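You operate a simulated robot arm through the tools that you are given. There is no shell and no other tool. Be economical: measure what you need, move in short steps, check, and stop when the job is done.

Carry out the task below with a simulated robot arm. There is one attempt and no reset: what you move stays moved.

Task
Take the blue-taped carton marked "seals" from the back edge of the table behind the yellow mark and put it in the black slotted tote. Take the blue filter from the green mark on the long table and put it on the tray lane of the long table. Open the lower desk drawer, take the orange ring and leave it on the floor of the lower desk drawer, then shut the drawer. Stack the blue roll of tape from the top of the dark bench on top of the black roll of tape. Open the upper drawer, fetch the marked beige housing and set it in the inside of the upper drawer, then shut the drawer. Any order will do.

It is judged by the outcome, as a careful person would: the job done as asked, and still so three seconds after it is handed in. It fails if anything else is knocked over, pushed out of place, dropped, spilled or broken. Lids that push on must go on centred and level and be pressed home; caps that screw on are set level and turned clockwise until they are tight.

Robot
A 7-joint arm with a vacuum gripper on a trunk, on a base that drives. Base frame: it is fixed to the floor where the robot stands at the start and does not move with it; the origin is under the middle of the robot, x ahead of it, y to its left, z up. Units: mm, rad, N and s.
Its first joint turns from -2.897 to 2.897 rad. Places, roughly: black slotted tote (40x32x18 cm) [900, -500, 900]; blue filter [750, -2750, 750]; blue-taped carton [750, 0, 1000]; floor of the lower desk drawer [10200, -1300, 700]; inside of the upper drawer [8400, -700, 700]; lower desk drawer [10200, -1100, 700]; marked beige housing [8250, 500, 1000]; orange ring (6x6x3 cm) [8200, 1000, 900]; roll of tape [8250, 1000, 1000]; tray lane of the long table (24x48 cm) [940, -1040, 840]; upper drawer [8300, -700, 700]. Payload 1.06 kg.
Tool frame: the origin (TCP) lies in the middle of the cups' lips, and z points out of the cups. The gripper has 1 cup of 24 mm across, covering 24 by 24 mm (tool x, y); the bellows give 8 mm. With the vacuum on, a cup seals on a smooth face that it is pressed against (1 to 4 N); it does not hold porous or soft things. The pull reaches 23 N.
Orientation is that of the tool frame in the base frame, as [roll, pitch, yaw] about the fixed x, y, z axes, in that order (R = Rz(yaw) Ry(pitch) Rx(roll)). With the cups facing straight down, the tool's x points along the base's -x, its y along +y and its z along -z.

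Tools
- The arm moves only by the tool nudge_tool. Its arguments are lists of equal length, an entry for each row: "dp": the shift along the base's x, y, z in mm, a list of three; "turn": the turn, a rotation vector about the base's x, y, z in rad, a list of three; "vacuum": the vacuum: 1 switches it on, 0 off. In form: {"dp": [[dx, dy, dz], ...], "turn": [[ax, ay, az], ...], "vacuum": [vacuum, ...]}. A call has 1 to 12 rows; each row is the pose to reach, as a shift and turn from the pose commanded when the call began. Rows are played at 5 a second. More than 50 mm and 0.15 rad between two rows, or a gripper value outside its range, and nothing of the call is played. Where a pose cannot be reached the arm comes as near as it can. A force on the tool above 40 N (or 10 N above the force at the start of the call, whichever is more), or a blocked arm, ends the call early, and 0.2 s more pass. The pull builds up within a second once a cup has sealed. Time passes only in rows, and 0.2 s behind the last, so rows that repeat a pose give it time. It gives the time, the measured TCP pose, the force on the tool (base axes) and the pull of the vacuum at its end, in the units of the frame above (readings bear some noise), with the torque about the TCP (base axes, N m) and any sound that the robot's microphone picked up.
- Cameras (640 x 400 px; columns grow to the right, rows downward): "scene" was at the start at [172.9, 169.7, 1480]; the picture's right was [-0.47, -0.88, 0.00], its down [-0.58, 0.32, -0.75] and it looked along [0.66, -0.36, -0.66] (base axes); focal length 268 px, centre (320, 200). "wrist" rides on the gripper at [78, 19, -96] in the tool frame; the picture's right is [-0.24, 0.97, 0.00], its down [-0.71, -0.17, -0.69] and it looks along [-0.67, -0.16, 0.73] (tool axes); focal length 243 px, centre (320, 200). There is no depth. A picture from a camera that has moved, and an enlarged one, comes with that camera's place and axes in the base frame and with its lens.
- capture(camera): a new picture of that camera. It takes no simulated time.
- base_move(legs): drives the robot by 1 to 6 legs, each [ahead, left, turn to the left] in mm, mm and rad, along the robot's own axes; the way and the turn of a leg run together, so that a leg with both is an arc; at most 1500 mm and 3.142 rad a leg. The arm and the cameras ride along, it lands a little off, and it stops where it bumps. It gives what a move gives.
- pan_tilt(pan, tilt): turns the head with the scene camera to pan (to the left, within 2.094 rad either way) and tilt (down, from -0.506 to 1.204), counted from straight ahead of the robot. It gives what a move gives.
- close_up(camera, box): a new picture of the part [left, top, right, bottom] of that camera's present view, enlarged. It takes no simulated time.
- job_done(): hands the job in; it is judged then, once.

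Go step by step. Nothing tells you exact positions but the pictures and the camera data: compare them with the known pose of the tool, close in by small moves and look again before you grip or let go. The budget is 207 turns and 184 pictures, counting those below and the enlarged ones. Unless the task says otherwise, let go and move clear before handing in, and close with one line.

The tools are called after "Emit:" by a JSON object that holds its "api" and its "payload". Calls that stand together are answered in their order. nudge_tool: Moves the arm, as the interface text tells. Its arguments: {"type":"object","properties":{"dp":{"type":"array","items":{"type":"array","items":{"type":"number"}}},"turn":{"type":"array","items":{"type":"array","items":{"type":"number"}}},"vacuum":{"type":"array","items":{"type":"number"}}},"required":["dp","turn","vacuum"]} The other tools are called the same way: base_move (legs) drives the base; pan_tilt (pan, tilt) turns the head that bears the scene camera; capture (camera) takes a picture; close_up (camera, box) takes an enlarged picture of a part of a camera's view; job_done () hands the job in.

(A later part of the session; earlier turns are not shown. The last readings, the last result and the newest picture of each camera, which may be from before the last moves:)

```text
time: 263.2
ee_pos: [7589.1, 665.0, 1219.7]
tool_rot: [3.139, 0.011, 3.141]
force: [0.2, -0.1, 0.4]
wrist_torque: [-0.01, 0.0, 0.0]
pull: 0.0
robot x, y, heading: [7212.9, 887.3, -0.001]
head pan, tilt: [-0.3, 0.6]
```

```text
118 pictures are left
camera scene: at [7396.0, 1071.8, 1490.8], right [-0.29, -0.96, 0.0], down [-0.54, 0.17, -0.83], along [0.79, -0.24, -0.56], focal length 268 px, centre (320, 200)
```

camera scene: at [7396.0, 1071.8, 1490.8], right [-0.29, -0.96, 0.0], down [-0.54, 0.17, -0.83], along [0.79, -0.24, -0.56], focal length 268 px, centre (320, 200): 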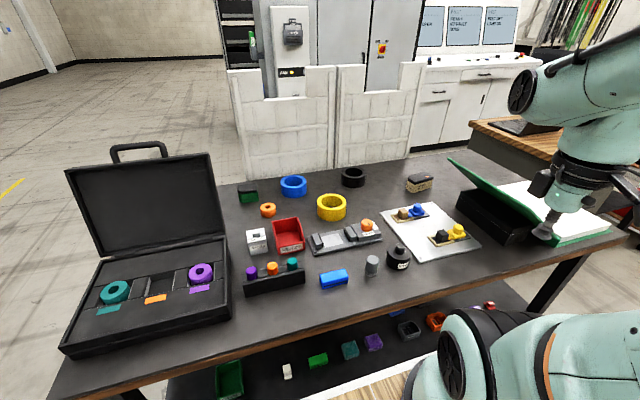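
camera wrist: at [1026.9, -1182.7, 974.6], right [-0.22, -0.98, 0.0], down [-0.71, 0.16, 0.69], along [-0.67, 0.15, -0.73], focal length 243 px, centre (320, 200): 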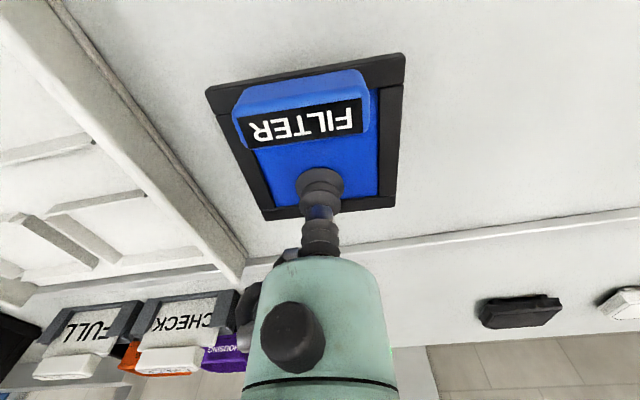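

Layout is clear; bench front edge is at x≈7750. I drive to about (7383,780) to reach both tapes.

Emit:
{"api": "base_move", "payload": {"legs": [[165, -100, 0]]}}

Emit:
{"api": "pan_tilt", "payload": {"pan": -0.2, "tilt": 0.6}}

Emit:
{"api": "capture", "payload": {"camera": "scene"}}

Emit:
{"api": "close_up", "payload": {"camera": "scene", "box": [200, 140, 440, 290]}}

```text
time: 264.8
ee_pos: [7756.6, 566.3, 1219.2]
tool_rot: [3.138, 0.01, -3.14]
force: [-0.1, -1.1, 0.4]
wrist_torque: [-0.01, -0.02, 0.0]
pull: 0.1
robot x, y, heading: [7376.6, 787.8, 0.004]
head pan, tilt: [-0.3, 0.6]
```

```text
time: 265.5
ee_pos: [7756.2, 565.3, 1219.1]
tool_rot: [3.138, 0.011, -3.141]
force: [-0.1, 0.2, 1.5]
wrist_torque: [0.0, 0.04, 0.02]
pull: 0.0
robot x, y, heading: [7379.6, 788.0, 0.003]
head pan, tilt: [-0.201, 0.6]
```

```text
117 pictures are left
camera scene: at [7564.8, 981.1, 1490.8], right [-0.2, -0.98, 0.0], down [-0.55, 0.11, -0.83], along [0.81, -0.16, -0.56], focal length 268 px, centre (320, 200)
```

scene: 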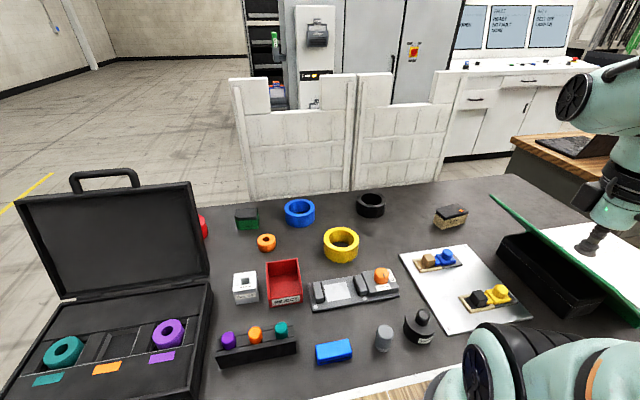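

```text
2.67 times, centred on (320, 215) of scene
camera zoom: at [7564.8, 981.1, 1490.8], right [-0.2, -0.98, 0.0], down [-0.55, 0.11, -0.83], along [0.81, -0.16, -0.56], focal length 714 px, centre (320, 160)
```

zoom: 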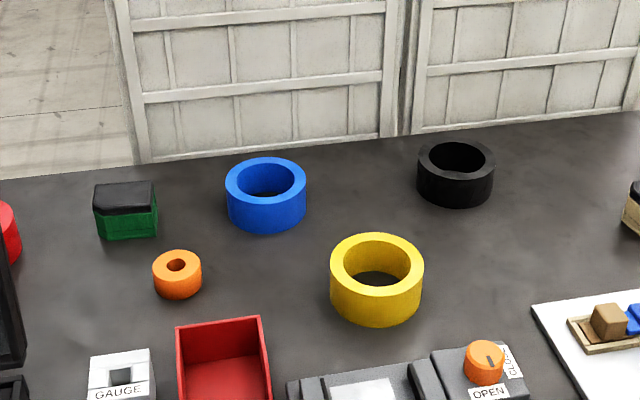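

I take a high zoom on the blue roll and the orange ring to measure the flat rim widths.

Emit:
{"api": "close_up", "payload": {"camera": "scene", "box": [276, 190, 324, 230]}}

Emit:
{"api": "close_up", "payload": {"camera": "scene", "box": [246, 220, 294, 260]}}

Emit:
{"api": "close_up", "payload": {"camera": "scene", "box": [346, 185, 394, 225]}}

Emit:
{"api": "close_up", "payload": {"camera": "scene", "box": [426, 196, 474, 236]}}

```text
10.00 times, centred on (300, 210) of scene
camera zoom: at [7564.8, 981.1, 1490.8], right [-0.2, -0.98, 0.0], down [-0.55, 0.11, -0.83], along [0.81, -0.16, -0.56], focal length 2678 px, centre (520, 100)
```

zoom: 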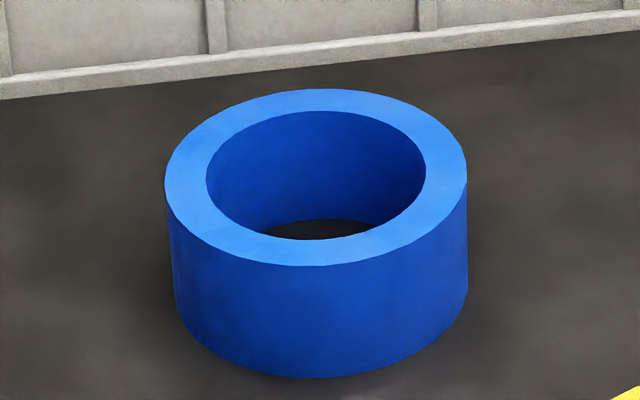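

```text
10.00 times, centred on (270, 240) of scene
camera zoom: at [7564.8, 981.1, 1490.8], right [-0.2, -0.98, 0.0], down [-0.55, 0.11, -0.83], along [0.81, -0.16, -0.56], focal length 2678 px, centre (820, -200)
```

zoom: 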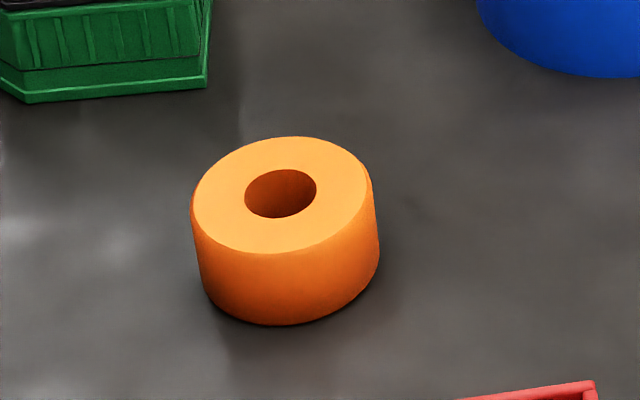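

```text
10.00 times, centred on (370, 205) of scene
camera zoom: at [7564.8, 981.1, 1490.8], right [-0.2, -0.98, 0.0], down [-0.55, 0.11, -0.83], along [0.81, -0.16, -0.56], focal length 2678 px, centre (-180, 150)
```

zoom: 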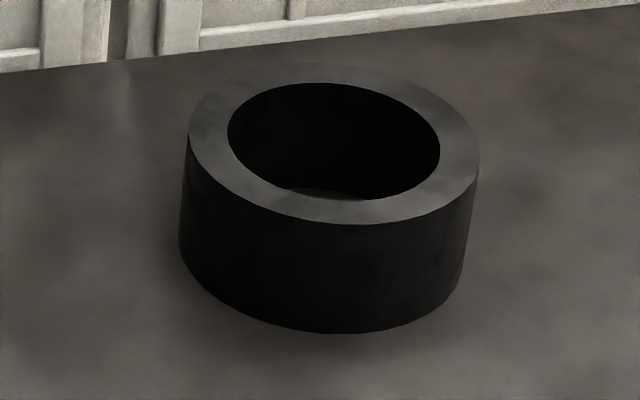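

```text
10.00 times, centred on (450, 216) of scene
camera zoom: at [7564.8, 981.1, 1490.8], right [-0.2, -0.98, 0.0], down [-0.55, 0.11, -0.83], along [0.81, -0.16, -0.56], focal length 2678 px, centre (-980, 40)
```

zoom: 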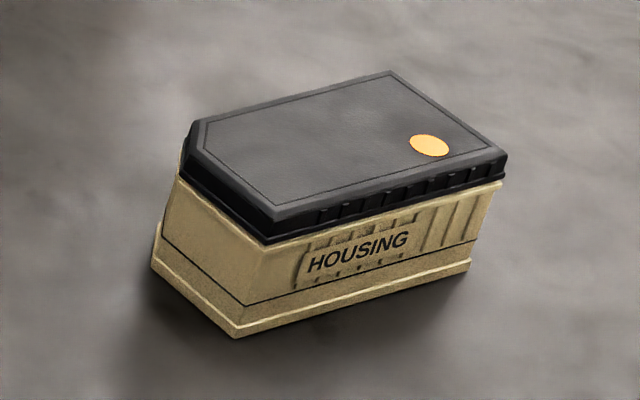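

The blue roll's flat rim is only ≈14 mm wide (cup 24 mm), and the ring's ≈18 mm. I move over the blue roll for a close wrist view.

Emit:
{"api": "nudge_tool", "payload": {"dp": [[36, 0, 0], [72, 0, 0], [108, 10, -10], [144, 40, -20], [180, 75, -30], [216, 110, -40], [250, 145, -50], [284, 180, -60], [318, 215, -75], [350, 250, -90], [380, 285, -105], [400, 318, -120]], "turn": [[0, 0, 0], [0, 0, 0], [0, 0, 0], [0, 0, 0], [0, 0, 0], [0, 0, 0], [0, 0, 0], [0, 0, 0], [0, 0, 0], [0, 0, 0], [0, 0, 0], [0, 0, 0]], "vacuum": [0, 0, 0, 0, 0, 0, 0, 0, 0, 0, 0, 0]}}

Emit:
{"api": "capture", "payload": {"camera": "wrist"}}

Emit:
{"api": "capture", "payload": {"camera": "scene"}}

```text
refused: row 5 steps farther than a row can; nothing moved
```

```text
111 pictures are left
camera wrist: at [7677.6, 584.5, 1313.6], right [0.23, 0.97, 0.01], down [0.7, -0.17, 0.69], along [0.67, -0.16, -0.72], focal length 243 px, centre (320, 200)
```

wrist: 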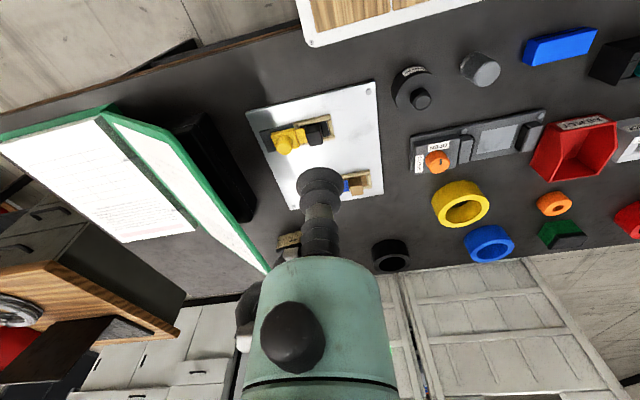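

```text
110 pictures are left
camera scene: at [7564.8, 981.1, 1490.8], right [-0.2, -0.98, 0.0], down [-0.55, 0.11, -0.83], along [0.81, -0.16, -0.56], focal length 268 px, centre (320, 200)
```

scene: 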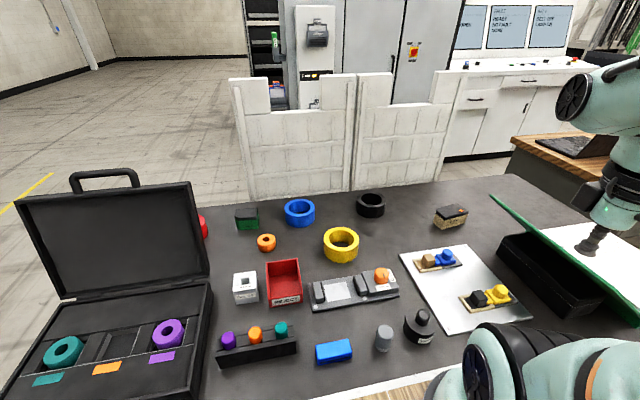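

Emit:
{"api": "nudge_tool", "payload": {"dp": [[33, 26, -10], [66, 53, -20], [100, 79, -30], [133, 106, -40], [166, 132, -50], [200, 159, -60], [233, 185, -70], [266, 212, -80], [300, 238, -90], [333, 265, -100], [366, 291, -110], [400, 318, -120]], "turn": [[0, 0, 0], [0, 0, 0], [0, 0, 0], [0, 0, 0], [0, 0, 0], [0, 0, 0], [0, 0, 0], [0, 0, 0], [0, 0, 0], [0, 0, 0], [0, 0, 0], [0, 0, 0]], "vacuum": [0, 0, 0, 0, 0, 0, 0, 0, 0, 0, 0, 0]}}

Emit:
{"api": "capture", "payload": {"camera": "wrist"}}

```text
time: 268.1
ee_pos: [8156.2, 884.2, 1098.6]
tool_rot: [3.139, 0.01, -3.142]
force: [-0.6, 0.4, -0.1]
wrist_torque: [0.04, -0.03, -0.01]
pull: 0.0
robot x, y, heading: [7380.4, 785.7, 0.002]
head pan, tilt: [-0.201, 0.6]
```

```text
109 pictures are left
camera wrist: at [8077.7, 902.8, 1192.6], right [0.24, 0.97, 0.01], down [0.7, -0.17, 0.69], along [0.67, -0.16, -0.72], focal length 243 px, centre (320, 200)
```

wrist: 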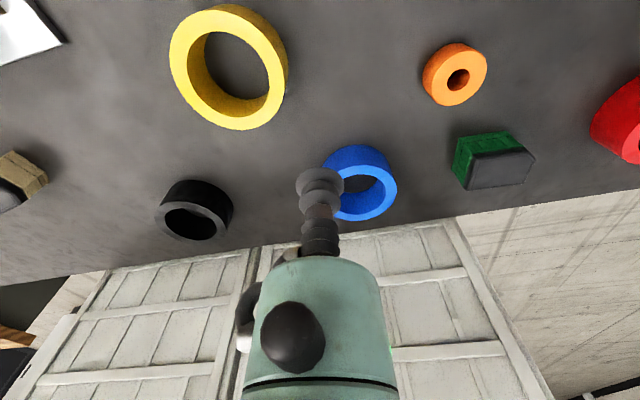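

I advance to above the near side of the blue roll's rim and look closely.

Emit:
{"api": "nudge_tool", "payload": {"dp": [[35, 8, -20], [70, 16, -45], [105, 24, -70], [105, 24, -100], [105, 24, -120], [105, 24, -120]], "turn": [[0, 0, 0], [0, 0, 0], [0, 0, 0], [0, 0, 0], [0, 0, 0], [0, 0, 0]], "vacuum": [0, 0, 0, 0, 0, 0]}}

Emit:
{"api": "capture", "payload": {"camera": "wrist"}}

Emit:
{"api": "close_up", "payload": {"camera": "scene", "box": [252, 160, 348, 240]}}

```text
time: 269.5
ee_pos: [8258.6, 906.9, 979.8]
tool_rot: [3.138, 0.011, 3.14]
force: [0.3, -0.4, 0.2]
wrist_torque: [-0.02, -0.01, -0.02]
pull: 0.0
robot x, y, heading: [7377.6, 791.9, 0.003]
head pan, tilt: [-0.201, 0.6]
```

```text
108 pictures are left
camera wrist: at [8181.9, 925.2, 1072.3], right [0.23, 0.97, 0.01], down [0.7, -0.17, 0.69], along [0.67, -0.16, -0.72], focal length 243 px, centre (320, 200)
```

wrist: 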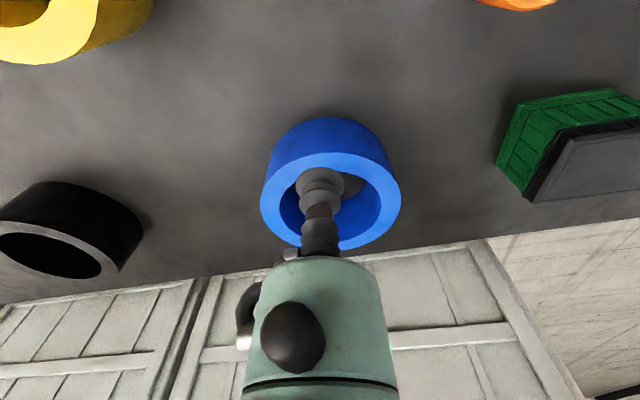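

```text
5.00 times, centred on (300, 200) of scene
camera zoom: at [7564.8, 981.1, 1490.8], right [-0.2, -0.98, 0.0], down [-0.55, 0.11, -0.83], along [0.81, -0.16, -0.56], focal length 1339 px, centre (420, 200)
```

zoom: 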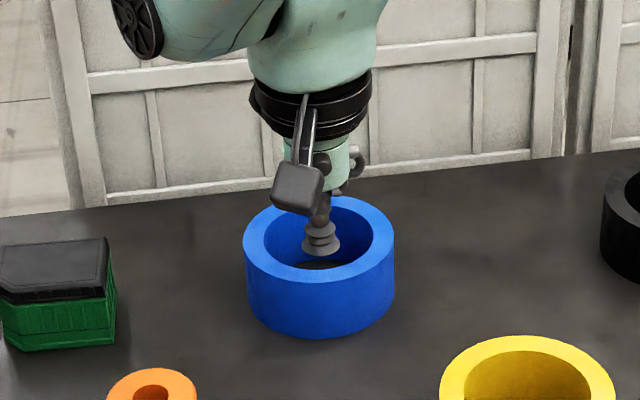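

Roll centre ≈(8314,902), rim top ≈942. I test whether the cup seals on the near rim with a gentle press.

Emit:
{"api": "nudge_tool", "payload": {"dp": [[10, -4, -10], [10, -4, -20], [10, -4, -28], [10, -4, -32], [10, -4, -35], [10, -4, -38], [10, -4, -40], [10, -4, -40]], "turn": [[0, 0, 0], [0, 0, 0], [0, 0, 0], [0, 0, 0], [0, 0, 0], [0, 0, 0], [0, 0, 0], [0, 0, 0]], "vacuum": [1, 1, 1, 1, 1, 1, 1, 1]}}

Emit:
{"api": "close_up", "payload": {"camera": "scene", "box": [252, 160, 348, 240]}}

```text
time: 271.3
ee_pos: [8271.2, 904.2, 940.5]
tool_rot: [3.137, 0.012, 3.14]
force: [2.1, 0.8, 17.6]
wrist_torque: [-0.03, 0.02, 0.0]
pull: 22.9
robot x, y, heading: [7378.1, 785.0, 0.002]
head pan, tilt: [-0.201, 0.6]
```

```text
5.00 times, centred on (300, 200) of scene
camera zoom: at [7564.2, 981.0, 1490.9], right [-0.2, -0.98, 0.0], down [-0.55, 0.11, -0.83], along [0.81, -0.16, -0.56], focal length 1339 px, centre (420, 200)
```

zoom: 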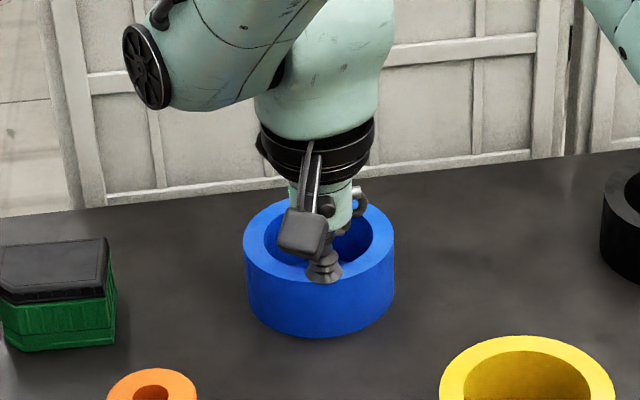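

It sealed (22.9). I lift gently and check tilt.

Emit:
{"api": "nudge_tool", "payload": {"dp": [[0, 0, 5], [0, 0, 15], [0, 0, 35], [0, 0, 60], [0, 0, 90], [0, 0, 110], [0, 0, 110]], "turn": [[0, 0, 0], [0, 0, 0], [0, 0, 0], [0, 0, 0], [0, 0, 0], [0, 0, 0], [0, 0, 0]], "vacuum": [1, 1, 1, 1, 1, 1, 1]}}

Emit:
{"api": "capture", "payload": {"camera": "scene"}}

Emit:
{"api": "capture", "payload": {"camera": "wrist"}}

```text
time: 272.9
ee_pos: [8269.3, 903.0, 1050.1]
tool_rot: [3.139, 0.01, 3.14]
force: [0.5, 0.0, -1.9]
wrist_torque: [0.01, 0.06, -0.02]
pull: 23.0
robot x, y, heading: [7379.5, 790.5, 0.003]
head pan, tilt: [-0.201, 0.6]
```

```text
105 pictures are left
camera scene: at [7564.9, 981.1, 1490.8], right [-0.2, -0.98, 0.0], down [-0.55, 0.11, -0.82], along [0.81, -0.16, -0.57], focal length 268 px, centre (320, 200)
```

scene: 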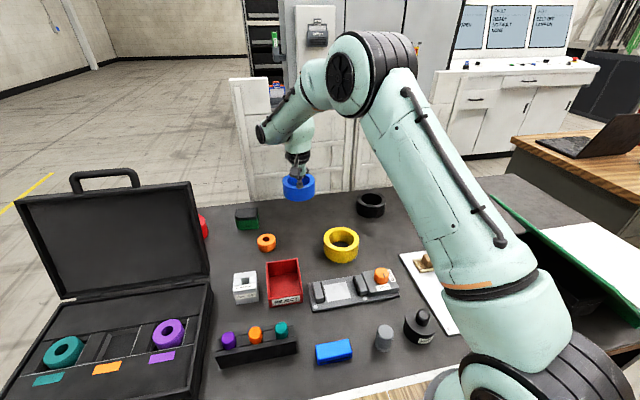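

```text
104 pictures are left
camera wrist: at [8192.2, 921.8, 1143.3], right [0.23, 0.97, 0.01], down [0.7, -0.17, 0.69], along [0.67, -0.16, -0.72], focal length 243 px, centre (320, 200)
```

wrist: 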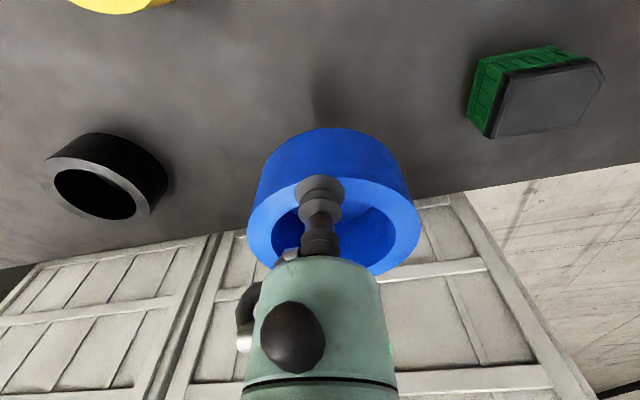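

Held nearly level. I move it toward the black roll (centre ≈(8312,639)) at height and check.

Emit:
{"api": "nudge_tool", "payload": {"dp": [[0, -40, 0], [0, -80, 0], [0, -120, 0], [0, -160, 0], [0, -200, 0], [0, -240, 0], [0, -262, 0], [0, -262, 0]], "turn": [[0, 0, 0], [0, 0, 0], [0, 0, 0], [0, 0, 0], [0, 0, 0], [0, 0, 0], [0, 0, 0], [0, 0, 0]], "vacuum": [1, 1, 1, 1, 1, 1, 1, 1]}}

Emit:
{"api": "capture", "payload": {"camera": "wrist"}}

Emit:
{"api": "close_up", "payload": {"camera": "scene", "box": [310, 150, 430, 250]}}

```text
time: 274.7
ee_pos: [8268.2, 642.4, 1050.0]
tool_rot: [3.137, 0.009, 3.141]
force: [0.5, -0.6, -0.6]
wrist_torque: [-0.01, 0.06, -0.02]
pull: 22.8
robot x, y, heading: [7380.8, 790.1, 0.001]
head pan, tilt: [-0.201, 0.6]
```

```text
103 pictures are left
camera wrist: at [8190.5, 659.9, 1143.7], right [0.23, 0.97, 0.01], down [0.7, -0.17, 0.69], along [0.67, -0.16, -0.72], focal length 243 px, centre (320, 200)
```

wrist: 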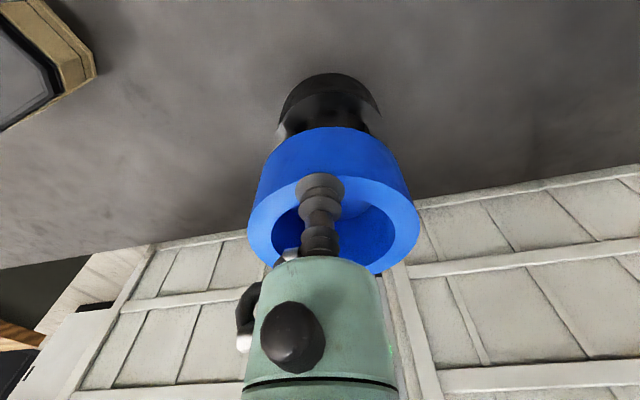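

```text
4.00 times, centred on (370, 200) of scene
camera zoom: at [7564.9, 981.1, 1490.8], right [-0.2, -0.98, 0.0], down [-0.55, 0.11, -0.83], along [0.81, -0.16, -0.56], focal length 1071 px, centre (120, 200)
```

zoom: 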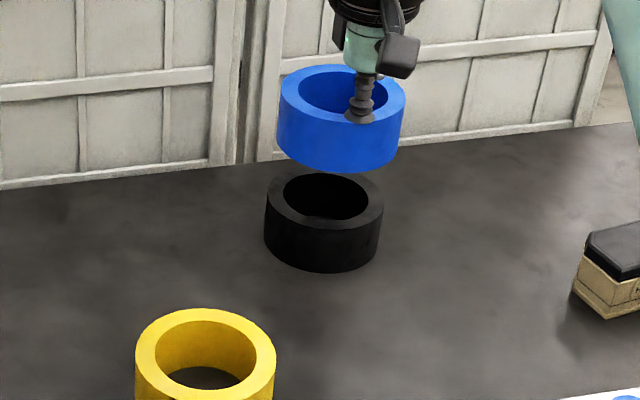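

Close to aligned; I nudge (-5,+3) and lower to just above the black roll for a check.

Emit:
{"api": "nudge_tool", "payload": {"dp": [[-5, 3, -10], [-5, 3, -25], [-5, 3, -38], [-5, 3, -44], [-5, 3, -44]], "turn": [[0, 0, 0], [0, 0, 0], [0, 0, 0], [0, 0, 0], [0, 0, 0]], "vacuum": [1, 1, 1, 1, 1]}}

Emit:
{"api": "close_up", "payload": {"camera": "wrist", "box": [220, 60, 460, 300]}}

Emit:
{"api": "close_up", "payload": {"camera": "scene", "box": [340, 165, 400, 225]}}

```text
time: 275.9
ee_pos: [8266.3, 644.2, 1005.9]
tool_rot: [3.139, 0.01, 3.14]
force: [0.0, 1.0, -1.3]
wrist_torque: [0.0, 0.07, -0.02]
pull: 23.2
robot x, y, heading: [7380.8, 787.7, -0.0]
head pan, tilt: [-0.201, 0.6]
```

```text
1.67 times, centred on (340, 180) of wrist
camera zoom: at [8187.9, 662.7, 1099.3], right [0.23, 0.97, 0.01], down [0.7, -0.17, 0.69], along [0.67, -0.16, -0.72], focal length 404 px, centre (287, 233)
```

zoom: 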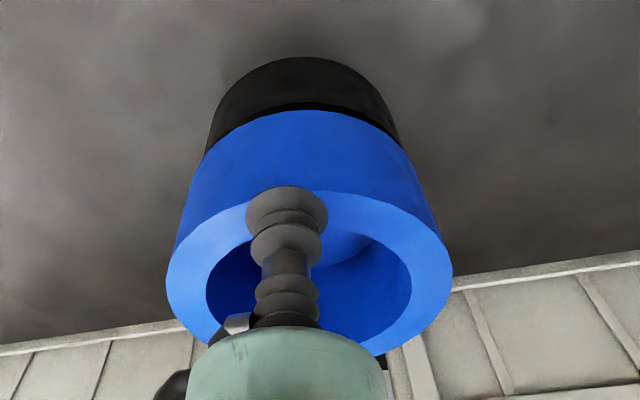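

```text
6.67 times, centred on (370, 195) of scene
camera zoom: at [7564.9, 981.1, 1490.8], right [-0.2, -0.98, 0.0], down [-0.55, 0.11, -0.83], along [0.81, -0.16, -0.56], focal length 1785 px, centre (-13, 233)
```

zoom: 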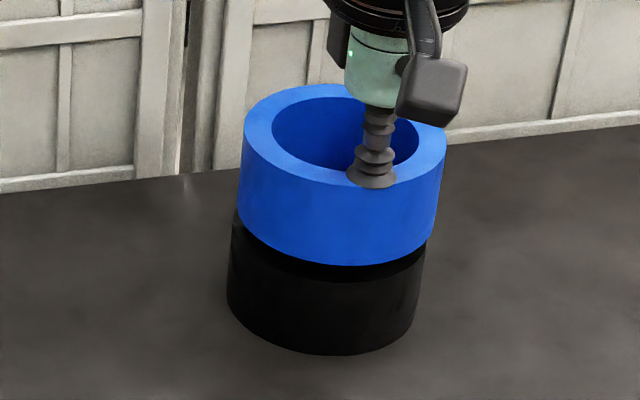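

Nearly coaxial; a small correction (+4,+2), then lower onto the black roll.

Emit:
{"api": "nudge_tool", "payload": {"dp": [[4, 2, 0], [4, 2, -4], [4, 2, -8], [4, 2, -11], [4, 2, -14], [4, 2, -17], [4, 2, -19], [4, 2, -19]], "turn": [[0, 0, 0], [0, 0, 0], [0, 0, 0], [0, 0, 0], [0, 0, 0], [0, 0, 0], [0, 0, 0], [0, 0, 0]], "vacuum": [1, 1, 1, 1, 1, 1, 1, 1]}}

```text
time: 277.7
ee_pos: [8269.7, 647.2, 987.1]
tool_rot: [3.139, 0.014, 3.14]
force: [0.1, 2.8, 20.5]
wrist_torque: [-0.04, 0.0, 0.04]
pull: 23.5
robot x, y, heading: [7375.7, 789.0, 0.005]
head pan, tilt: [-0.201, 0.6]
```

Contact. Ease off, release and rise.

Emit:
{"api": "nudge_tool", "payload": {"dp": [[0, 0, 2], [0, 0, 4], [0, 0, 4], [0, 0, 4], [0, 0, 4], [0, 0, 10], [0, 0, 30], [0, 0, 70], [0, 0, 110], [0, 0, 150]], "turn": [[0, 0, 0], [0, 0, 0], [0, 0, 0], [0, 0, 0], [0, 0, 0], [0, 0, 0], [0, 0, 0], [0, 0, 0], [0, 0, 0], [0, 0, 0]], "vacuum": [1, 1, 0, 0, 0, 0, 0, 0, 0, 0]}}

Emit:
{"api": "close_up", "payload": {"camera": "scene", "box": [330, 155, 410, 235]}}

Emit:
{"api": "capture", "payload": {"camera": "wrist"}}

```text
time: 279.9
ee_pos: [8268.9, 647.8, 1138.0]
tool_rot: [3.138, 0.009, -3.141]
force: [1.0, -0.4, -0.3]
wrist_torque: [-0.01, 0.0, 0.01]
pull: 0.0
robot x, y, heading: [7380.6, 787.3, -0.0]
head pan, tilt: [-0.201, 0.6]
```

```text
5.00 times, centred on (370, 195) of scene
camera zoom: at [7565.2, 981.1, 1490.8], right [-0.2, -0.98, 0.0], down [-0.55, 0.11, -0.82], along [0.81, -0.16, -0.57], focal length 1339 px, centre (70, 225)
```

zoom: 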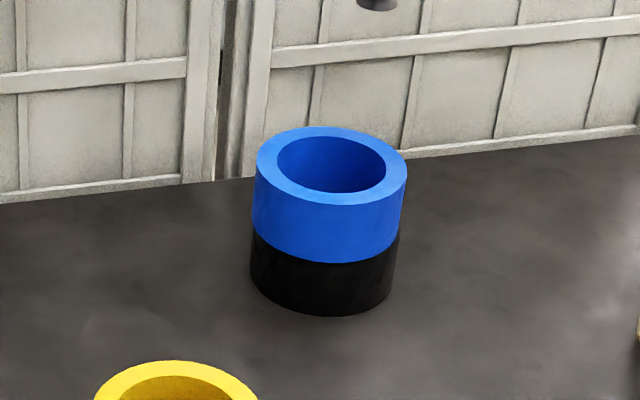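

```text
98 pictures are left
camera wrist: at [8191.3, 666.1, 1231.7], right [0.23, 0.97, 0.01], down [0.7, -0.17, 0.69], along [0.67, -0.16, -0.72], focal length 243 px, centre (320, 200)
```

wrist: 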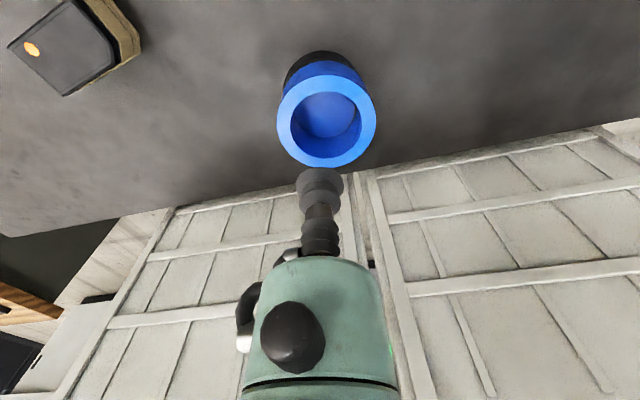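

Cleanly stacked. Next, retract the arm and drive to the wooden-top desk to inspect its drawers.

Emit:
{"api": "nudge_tool", "payload": {"dp": [[-44, -8, 7], [-88, -16, 14], [-132, -24, 21], [-176, -32, 28], [-220, -40, 35], [-264, -48, 42], [-308, -56, 49], [-352, -64, 56], [-396, -72, 63], [-440, -80, 70], [-484, -85, 77], [-510, -88, 82]], "turn": [[0, 0, 0], [0, 0, 0], [0, 0, 0], [0, 0, 0], [0, 0, 0], [0, 0, 0], [0, 0, 0], [0, 0, 0], [0, 0, 0], [0, 0, 0], [0, 0, 0], [0, 0, 0]], "vacuum": [0, 0, 0, 0, 0, 0, 0, 0, 0, 0, 0, 0]}}

Emit:
{"api": "base_move", "payload": {"legs": [[-180, 0, 0], [0, -1450, 0]]}}

Emit:
{"api": "pan_tilt", "payload": {"pan": 0.0, "tilt": 0.5}}

Emit:
{"api": "capture", "payload": {"camera": "scene"}}

```text
time: 282.5
ee_pos: [7758.3, 559.3, 1216.4]
tool_rot: [3.138, 0.01, -3.138]
force: [0.3, 0.5, -0.1]
wrist_torque: [-0.01, 0.02, -0.02]
pull: 0.1
robot x, y, heading: [7377.0, 789.1, 0.001]
head pan, tilt: [-0.201, 0.6]
```

```text
time: 290.7
ee_pos: [7557.7, -887.1, 1217.0]
tool_rot: [3.138, 0.011, 3.116]
force: [0.0, 0.1, 0.2]
wrist_torque: [-0.04, -0.01, -0.03]
pull: 0.0
robot x, y, heading: [7186.4, -647.0, -0.024]
head pan, tilt: [-0.201, 0.6]
```

```text
time: 291.4
ee_pos: [7557.6, -886.6, 1217.6]
tool_rot: [3.137, 0.011, 3.117]
force: [0.1, -0.7, 1.0]
wrist_torque: [0.0, -0.01, 0.0]
pull: 0.0
robot x, y, heading: [7184.1, -647.4, -0.027]
head pan, tilt: [0.0, 0.499]
```

```text
97 pictures are left
camera scene: at [7378.2, -442.8, 1499.9], right [-0.02, -1.0, 0.0], down [-0.48, 0.01, -0.88], along [0.88, -0.02, -0.48], focal length 268 px, centre (320, 200)
```

scene: 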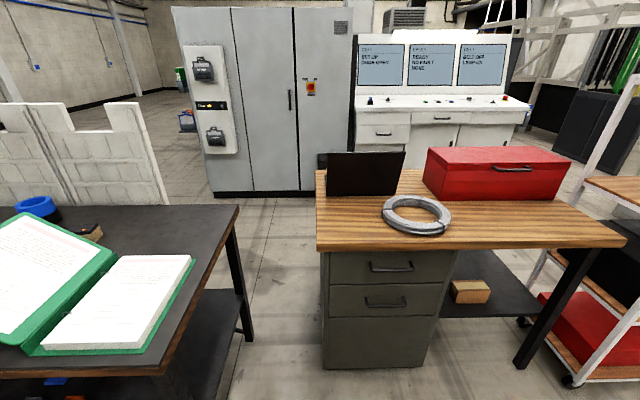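

The desk pedestal has two drawers plus a lower section; upper drawer front ≈x 8230, y -760, z≈630–790. I zoom on it.

Emit:
{"api": "close_up", "payload": {"camera": "scene", "box": [310, 235, 470, 335]}}

Emit:
{"api": "base_move", "payload": {"legs": [[250, 0, 0.025]]}}

Emit:
{"api": "capture", "payload": {"camera": "wrist"}}

```text
4.00 times, centred on (390, 285) of scene
camera zoom: at [7378.2, -442.8, 1499.9], right [-0.02, -1.0, 0.0], down [-0.48, 0.01, -0.88], along [0.88, -0.02, -0.48], focal length 1071 px, centre (40, -140)
```

zoom: 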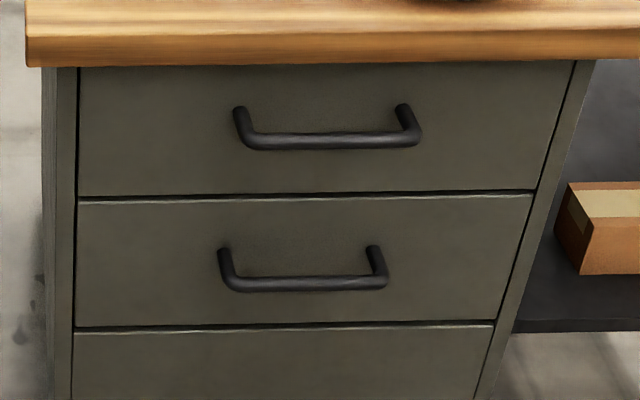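

```text
time: 293.3
ee_pos: [7811.5, -878.8, 1217.1]
tool_rot: [3.136, 0.009, -3.138]
force: [0.2, -0.2, -0.5]
wrist_torque: [0.01, 0.03, 0.0]
pull: 0.1
robot x, y, heading: [7433.1, -651.6, 0.001]
head pan, tilt: [0.0, 0.499]
```

```text
95 pictures are left
camera wrist: at [7734.6, -860.5, 1311.2], right [0.23, 0.97, 0.01], down [0.7, -0.17, 0.69], along [0.67, -0.16, -0.72], focal length 243 px, centre (320, 200)
```

wrist: 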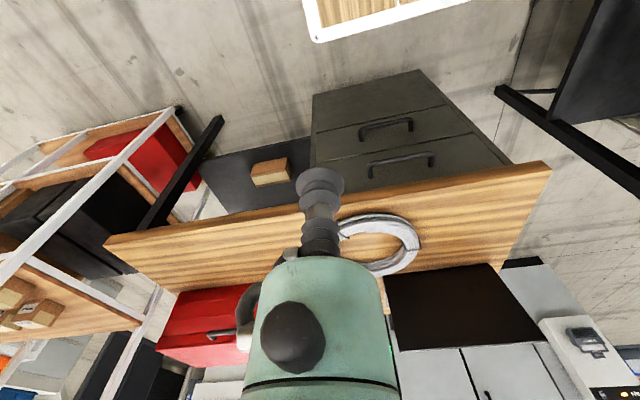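

Upper drawer: front ≈x 8230, centre y≈-750, z 620–800, handle at z≈735. I'll grip the flat below the handle (z≈670) with the tool horizontal; now rotate while lowering.

Emit:
{"api": "nudge_tool", "payload": {"dp": [[10, 11, -30], [20, 22, -60], [30, 33, -90], [40, 44, -120], [50, 55, -150], [60, 66, -180], [70, 77, -210], [80, 88, -240], [90, 99, -270], [100, 110, -300], [110, 121, -330], [120, 129, -360]], "turn": [[0, -0.13, 0], [0, -0.26, 0], [0, -0.39, 0], [0, -0.52, 0], [0, -0.65, 0], [0, -0.78, 0], [0, -0.91, 0], [0, -1.04, 0], [0, -1.17, 0], [0, -1.3, 0], [0, -1.43, 0], [0, -1.56, 0]], "vacuum": [0, 0, 0, 0, 0, 0, 0, 0, 0, 0, 0, 0]}}

Emit:
{"api": "capture", "payload": {"camera": "scene"}}

Emit:
{"api": "capture", "payload": {"camera": "wrist"}}

```text
time: 295.9
ee_pos: [8040.1, -758.9, 849.8]
tool_rot: [3.075, 1.112, -3.079]
force: [0.2, 0.5, -0.4]
wrist_torque: [-0.02, -0.01, 0.0]
pull: 0.1
out of reach, approached as far as the arm can: row 2, 3, 4, 5, 6, 7, 8, 9, 10, 11, 12
robot x, y, heading: [7428.4, -652.1, -0.003]
head pan, tilt: [0.0, 0.499]
```

```text
94 pictures are left
camera scene: at [7621.8, -440.4, 1499.9], right [0.0, -1.0, 0.0], down [-0.48, 0.0, -0.88], along [0.88, 0.0, -0.48], focal length 268 px, centre (320, 200)
```

scene: 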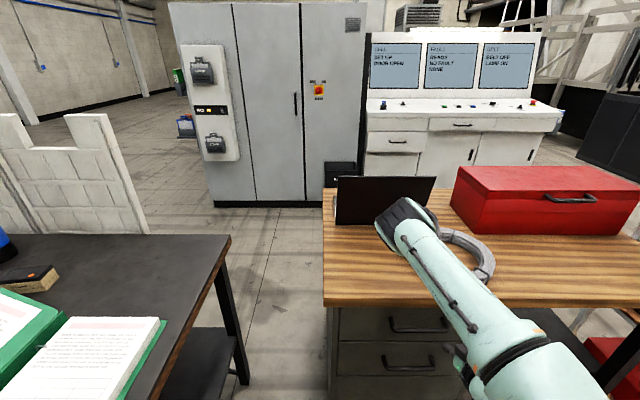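

```text
93 pictures are left
camera wrist: at [7919.3, -754.2, 820.1], right [-0.02, 0.97, 0.24], down [-0.27, -0.23, 0.93], along [0.96, -0.05, 0.27], focal length 243 px, centre (320, 200)
```

wrist: 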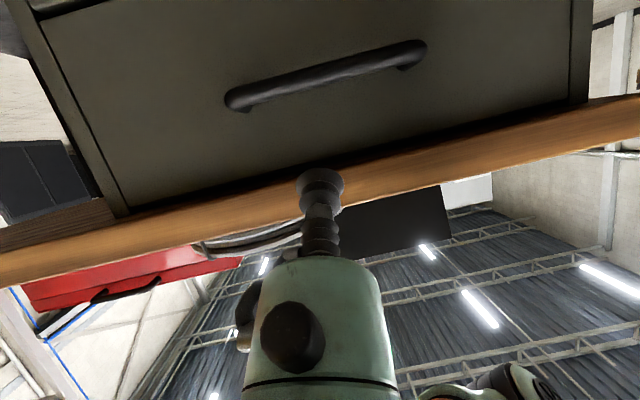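

Re-triangulating with these views puts the desk nearer: drawer face x≈8168, handle bar ≈(8128, -728, 790), desk edge x≈8160 at z 857–890. A horizontal tool is out of reach here, so I'll hook the handle bar with the tip tilted ~0.5 rad. First go back to that tilt.

Emit:
{"api": "nudge_tool", "payload": {"dp": [[0, 5, 20], [0, 10, 40], [0, 15, 50], [0, 20, 60], [0, 22, 60], [0, 22, 60], [0, 22, 60], [0, 22, 60], [0, 22, 60], [0, 22, 60]], "turn": [[0, 0.12, 0], [0, 0.24, 0], [0, 0.36, 0], [0, 0.48, 0], [0, 0.6, 0], [0, 0.72, 0], [0, 0.84, 0], [0, 0.96, 0], [0, 1.06, 0], [0, 1.06, 0]], "vacuum": [0, 0, 0, 0, 0, 0, 0, 0, 0, 0]}}

Emit:
{"api": "capture", "payload": {"camera": "scene"}}

Emit:
{"api": "capture", "payload": {"camera": "wrist"}}

```text
time: 298.1
ee_pos: [8045.3, -734.1, 915.9]
tool_rot: [3.017, 0.051, -3.113]
force: [-0.3, -0.5, -0.5]
wrist_torque: [0.01, 0.01, 0.0]
pull: 0.1
out of reach, approached as far as the arm can: row 1, 2, 3
robot x, y, heading: [7432.5, -655.0, 0.002]
head pan, tilt: [0.0, 0.499]
```

```text
92 pictures are left
camera scene: at [7621.6, -439.7, 1499.9], right [0.0, -1.0, 0.0], down [-0.48, 0.0, -0.88], along [0.88, 0.0, -0.48], focal length 268 px, centre (320, 200)
```

scene: 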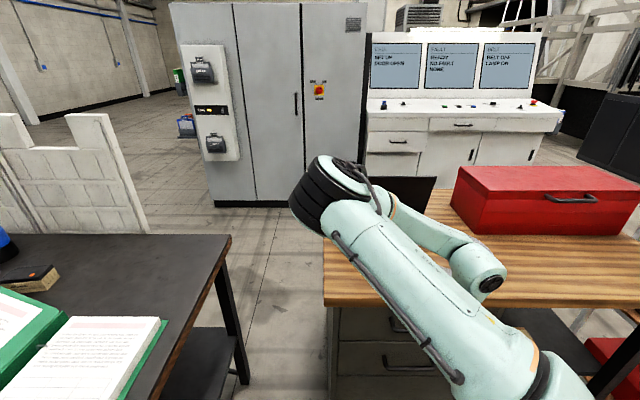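

```text
91 pictures are left
camera wrist: at [7964.1, -730.2, 1008.0], right [0.2, 0.97, 0.13], down [0.68, -0.24, 0.69], along [0.7, -0.05, -0.71], focal length 243 px, centre (320, 200)
```

wrist: 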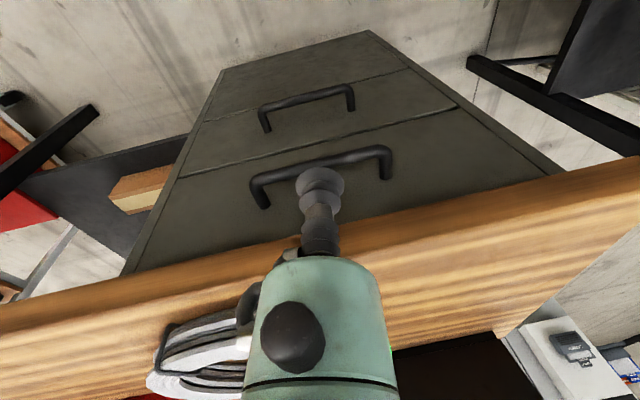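

Bar confirmed ≈(8127,-728,786), face ≈8171. I fix the sideways tilt, set 0.5 rad pitch, and pose the tip in front of/above the bar.

Emit:
{"api": "nudge_tool", "payload": {"dp": [[10, 1, -10], [20, 2, -25], [35, 3, -40], [45, 5, -60], [55, 6, -76], [55, 6, -76]], "turn": [[-0.03, -0.1, 0], [-0.06, -0.2, 0], [-0.09, -0.3, 0], [-0.12, -0.4, 0], [-0.125, -0.45, 0], [-0.125, -0.45, 0]], "vacuum": [0, 0, 0, 0, 0, 0]}}

Emit:
{"api": "capture", "payload": {"camera": "wrist"}}

Emit:
{"api": "capture", "payload": {"camera": "scene"}}

```text
time: 299.5
ee_pos: [8102.5, -728.3, 839.8]
tool_rot: [-3.113, 0.497, -3.072]
force: [0.0, -0.4, 0.4]
wrist_torque: [-0.01, 0.03, -0.02]
pull: 0.0
robot x, y, heading: [7432.3, -652.9, 0.003]
head pan, tilt: [0.0, 0.499]
```

```text
90 pictures are left
camera wrist: at [7988.0, -715.2, 885.9], right [0.15, 0.98, 0.09], down [0.3, -0.13, 0.94], along [0.94, -0.12, -0.32], focal length 243 px, centre (320, 200)
```

wrist: 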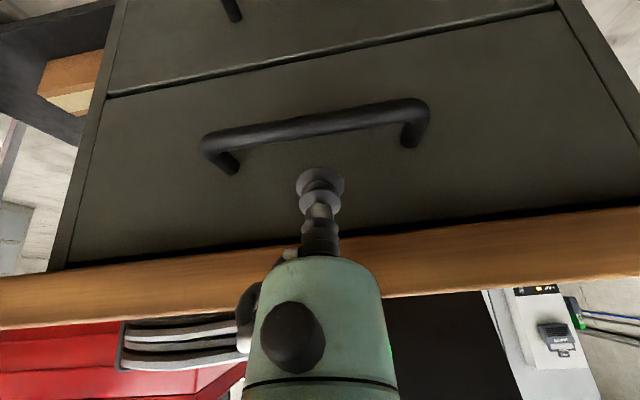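

```text
89 pictures are left
camera scene: at [7621.6, -439.7, 1499.9], right [0.0, -1.0, 0.0], down [-0.48, 0.0, -0.88], along [0.88, 0.0, -0.48], focal length 268 px, centre (320, 200)
```

scene: 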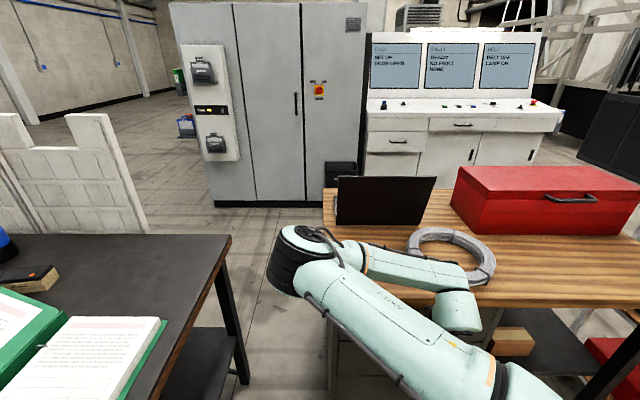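

Geometry agrees (bar z≈787). I go over the bar and then look before dipping behind it.

Emit:
{"api": "nudge_tool", "payload": {"dp": [[20, 0, -5], [40, 0, -15], [49, 0, -22], [49, 0, -22]], "turn": [[0, 0, 0], [0, 0, 0], [0, 0, 0], [0, 0, 0]], "vacuum": [0, 0, 0, 0]}}

Emit:
{"api": "capture", "payload": {"camera": "wrist"}}

```text
time: 300.1
ee_pos: [8135.7, -729.6, 824.8]
tool_rot: [-3.113, 0.488, -3.076]
force: [-14.2, 0.3, -0.1]
wrist_torque: [-0.01, -1.04, -0.2]
pull: 0.0
robot x, y, heading: [7430.8, -652.6, 0.004]
head pan, tilt: [0.0, 0.499]
stopped in row 3: the force on the tool passed its limit at 55 N (the readings are from after the stop); the commanded pose is now the measured one
```

```text
88 pictures are left
camera wrist: at [8023.2, -715.9, 871.1], right [0.16, 0.98, 0.08], down [0.31, -0.13, 0.94], along [0.94, -0.12, -0.33], focal length 243 px, centre (320, 200)
```

wrist: 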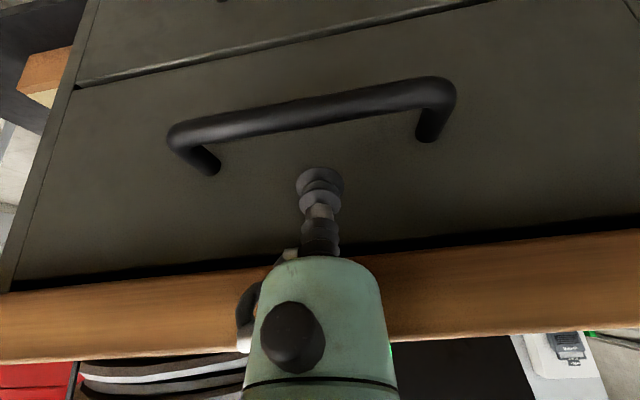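

The flange touched the desk edge (≈x 8150). I back off and use a steeper tilt (~0.9 rad) so the flange clears, inserting along the tool axis.

Emit:
{"api": "nudge_tool", "payload": {"dp": [[-30, 0, 5], [-60, 0, 10], [-60, 0, 10], [-60, 0, 10], [-50, 0, 5], [-30, 0, 0], [-17, 1, -6], [-17, 1, -6]], "turn": [[0, -0.05, 0], [0, -0.15, 0], [0, -0.28, 0], [0, -0.4, 0], [0, -0.41, 0], [0, -0.41, 0], [0, -0.41, 0], [0, -0.41, 0]], "vacuum": [0, 0, 0, 0, 0, 0, 0, 0]}}

Emit:
{"api": "capture", "payload": {"camera": "wrist"}}

```text
time: 301.9
ee_pos: [8124.7, -734.0, 823.1]
tool_rot: [-3.078, 0.895, -3.046]
force: [0.1, 0.5, 0.1]
wrist_torque: [0.0, -0.01, 0.02]
pull: 0.1
out of reach, approached as far as the arm can: row 4, 5, 6, 7, 8
robot x, y, heading: [7434.3, -648.1, 0.006]
head pan, tilt: [0.0, 0.499]
```

```text
87 pictures are left
camera wrist: at [8001.4, -720.8, 820.2], right [0.1, 0.98, 0.14], down [-0.09, -0.14, 0.99], along [0.99, -0.11, 0.07], focal length 243 px, centre (320, 200)
```

wrist: 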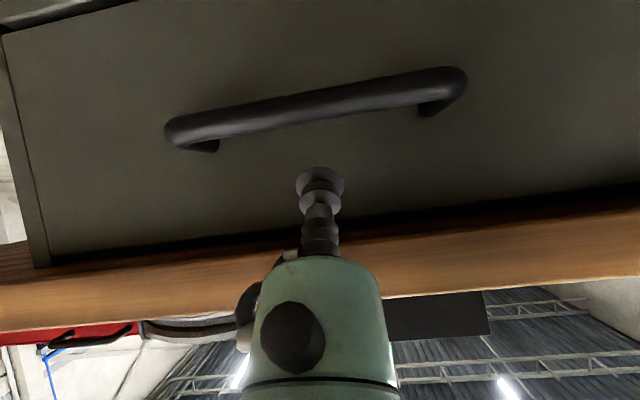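

At 0.9 rad the flange clears. I insert the tip behind the bar.

Emit:
{"api": "nudge_tool", "payload": {"dp": [[8, 1, -8], [16, 2, -17], [24, 3, -26], [30, 4, -34], [33, 4, -38], [33, 4, -38]], "turn": [[0, 0, 0], [0, 0, 0], [0, 0, 0], [0, 0, 0], [0, 0, 0], [0, 0, 0]], "vacuum": [0, 0, 0, 0, 0, 0]}}

Emit:
{"api": "capture", "payload": {"camera": "wrist"}}

```text
time: 303.3
ee_pos: [8158.0, -743.5, 795.1]
tool_rot: [-3.08, 0.893, -3.048]
force: [-0.7, -0.2, 0.3]
wrist_torque: [0.01, 0.01, 0.01]
pull: 0.1
out of reach, approached as far as the arm can: row 1, 2, 3, 4, 5, 6
robot x, y, heading: [7434.7, -647.9, 0.009]
head pan, tilt: [0.0, 0.499]
```

```text
86 pictures are left
camera wrist: at [8035.6, -731.0, 791.1], right [0.1, 0.98, 0.15], down [-0.08, -0.14, 0.99], along [0.99, -0.11, 0.07], focal length 243 px, centre (320, 200)
```

wrist: 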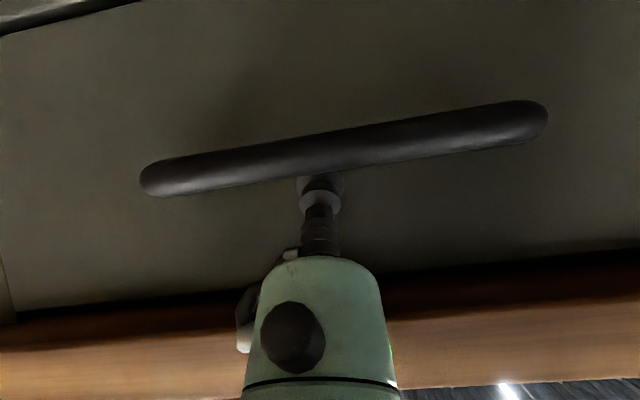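

The tip is behind the bar but a bit high; I relax the tilt slightly and lower 9 mm.

Emit:
{"api": "nudge_tool", "payload": {"dp": [[0, 2, -3], [-1, 4, -6], [-1, 5, -9], [-1, 5, -10]], "turn": [[0, 0.03, 0], [0, 0.06, 0], [0, 0.09, 0], [0, 0.1, 0]], "vacuum": [0, 0, 0, 0]}}

Emit:
{"api": "capture", "payload": {"camera": "wrist"}}

```text
time: 304.3
ee_pos: [8159.4, -738.4, 783.3]
tool_rot: [-3.083, 0.8, -3.055]
force: [0.1, -0.1, -0.2]
wrist_torque: [0.0, -0.02, -0.02]
pull: 0.1
robot x, y, heading: [7432.0, -649.2, 0.006]
head pan, tilt: [0.0, 0.499]
```

```text
85 pictures are left
camera wrist: at [8036.5, -724.5, 792.4], right [0.12, 0.98, 0.13], down [0.01, -0.13, 0.99], along [0.99, -0.12, -0.02], focal length 243 px, centre (320, 200)
```

wrist: 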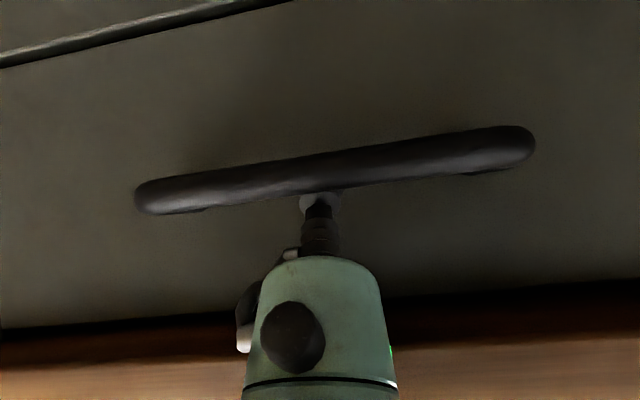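

The cup is now hidden behind the bar — hooked. I pull -x gently with the arm.

Emit:
{"api": "nudge_tool", "payload": {"dp": [[-8, 0, 0], [-16, 0, 0], [-26, 0, 0], [-40, 0, 0], [-55, 0, 0], [-70, 0, 0], [-85, 0, 0], [-100, 0, 0]], "turn": [[0, 0, 0], [0, 0, 0], [0, 0, 0], [0, 0, 0], [0, 0, 0], [0, 0, 0], [0, 0, 0], [0, 0, 0]], "vacuum": [0, 0, 0, 0, 0, 0, 0, 0]}}

Emit:
{"api": "capture", "payload": {"camera": "wrist"}}

```text
time: 306.1
ee_pos: [8061.3, -747.3, 792.0]
tool_rot: [-3.086, 0.794, -3.056]
force: [1.6, 0.8, 1.3]
wrist_torque: [-0.02, 0.01, -0.01]
pull: 0.0
out of reach, approached as far as the arm can: row 7, 8
robot x, y, heading: [7428.9, -650.0, 0.005]
head pan, tilt: [0.0, 0.499]
```

```text
84 pictures are left
camera wrist: at [7939.5, -733.8, 802.0], right [0.12, 0.98, 0.13], down [0.01, -0.13, 0.99], along [0.99, -0.11, -0.03], focal length 243 px, centre (320, 200)
```

wrist: 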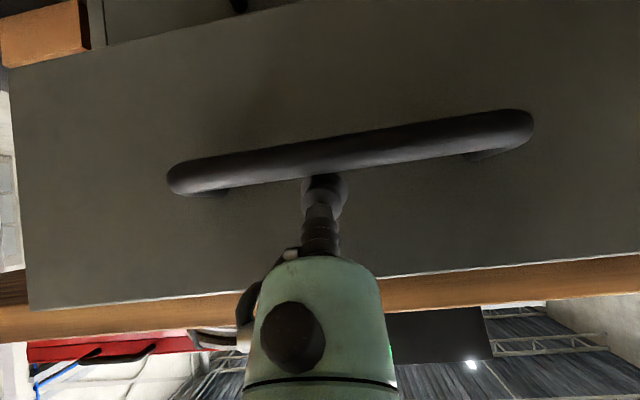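

The drawer is opening. I adjust to a less tilted, deeper hook, then pull with the base.

Emit:
{"api": "nudge_tool", "payload": {"dp": [[4, 3, -3], [5, 6, -6], [5, 9, -10], [5, 9, -12]], "turn": [[0, 0.05, 0], [0, 0.1, 0], [0, 0.15, 0], [0, 0.2, 0]], "vacuum": [0, 0, 0, 0]}}

Emit:
{"api": "base_move", "payload": {"legs": [[-230, 0, 0]]}}

Emit:
{"api": "capture", "payload": {"camera": "scene"}}

Emit:
{"api": "capture", "payload": {"camera": "wrist"}}

```text
time: 307.1
ee_pos: [8068.0, -738.2, 778.9]
tool_rot: [-3.103, 0.598, -3.069]
force: [0.4, -0.5, -1.6]
wrist_torque: [-0.01, -0.02, 0.0]
pull: 0.0
robot x, y, heading: [7433.0, -651.4, 0.002]
head pan, tilt: [0.0, 0.499]
```

```text
time: 308.9
ee_pos: [7833.3, -740.7, 778.4]
tool_rot: [-3.102, 0.6, -3.073]
force: [0.7, -0.8, -0.4]
wrist_torque: [-0.03, 0.01, 0.02]
pull: 0.1
robot x, y, heading: [7198.4, -652.7, 0.01]
head pan, tilt: [0.0, 0.499]
```

```text
83 pictures are left
camera scene: at [7387.1, -441.0, 1499.9], right [0.0, -1.0, 0.0], down [-0.48, 0.0, -0.88], along [0.88, 0.0, -0.48], focal length 268 px, centre (320, 200)
```

scene: 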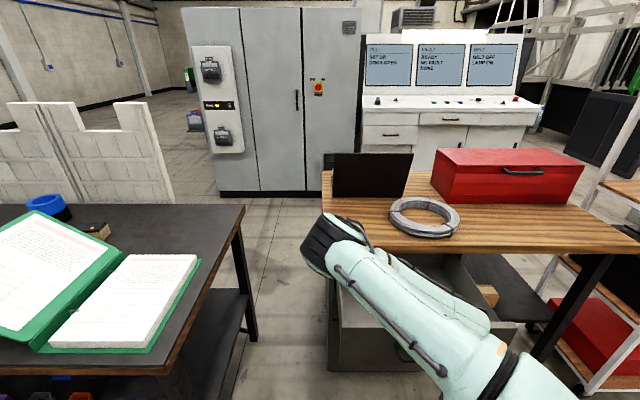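

```text
82 pictures are left
camera wrist: at [7713.8, -726.7, 812.3], right [0.15, 0.98, 0.1], down [0.2, -0.13, 0.97], along [0.97, -0.12, -0.22], focal length 243 px, centre (320, 200)
```

wrist: 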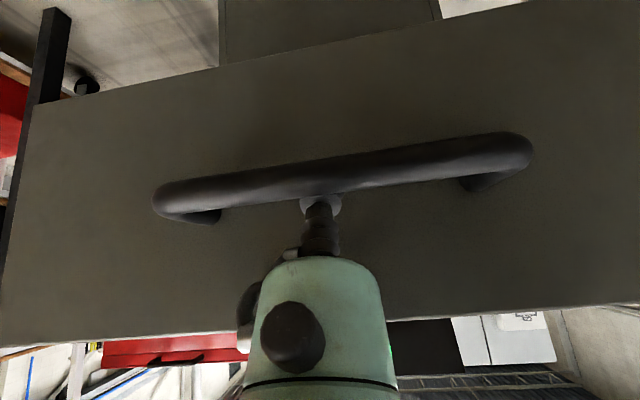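

Drawer is open ~320 mm. I unhook upward, level the tool and retract.

Emit:
{"api": "nudge_tool", "payload": {"dp": [[5, 0, 20], [5, 0, 45], [0, 0, 80], [0, 0, 120], [-10, -5, 160], [-30, -15, 195], [-50, -25, 230], [-70, -35, 265], [-90, -45, 300], [-110, -55, 335]], "turn": [[0, 0, 0], [0, 0, 0], [0, 0.1, 0], [0, 0.2, 0], [0, 0.3, 0], [0, 0.4, 0], [0, 0.5, 0], [0, 0.6, 0], [0, 0.6, 0], [0, 0.6, 0]], "vacuum": [0, 0, 0, 0, 0, 0, 0, 0, 0, 0]}}

Emit:
{"api": "capture", "payload": {"camera": "scene"}}

```text
time: 311.1
ee_pos: [7722.2, -796.2, 1114.7]
tool_rot: [-3.14, -0.001, -3.084]
force: [1.3, -0.6, -0.3]
wrist_torque: [-0.03, 0.04, 0.0]
pull: 0.0
robot x, y, heading: [7196.0, -649.2, 0.001]
head pan, tilt: [0.0, 0.499]
```

```text
81 pictures are left
camera scene: at [7387.8, -440.6, 1499.8], right [0.0, -1.0, 0.0], down [-0.48, 0.0, -0.88], along [0.88, 0.0, -0.48], focal length 268 px, centre (320, 200)
```

scene: 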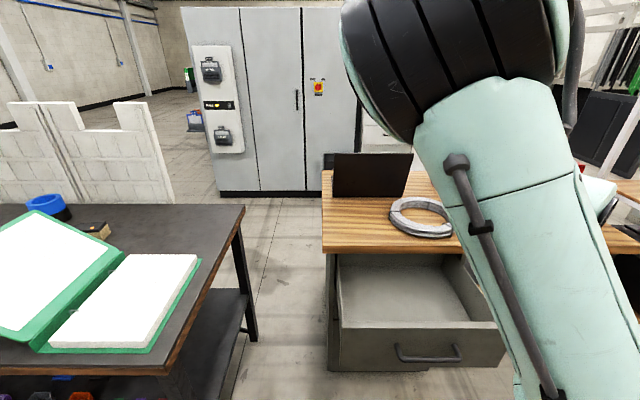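

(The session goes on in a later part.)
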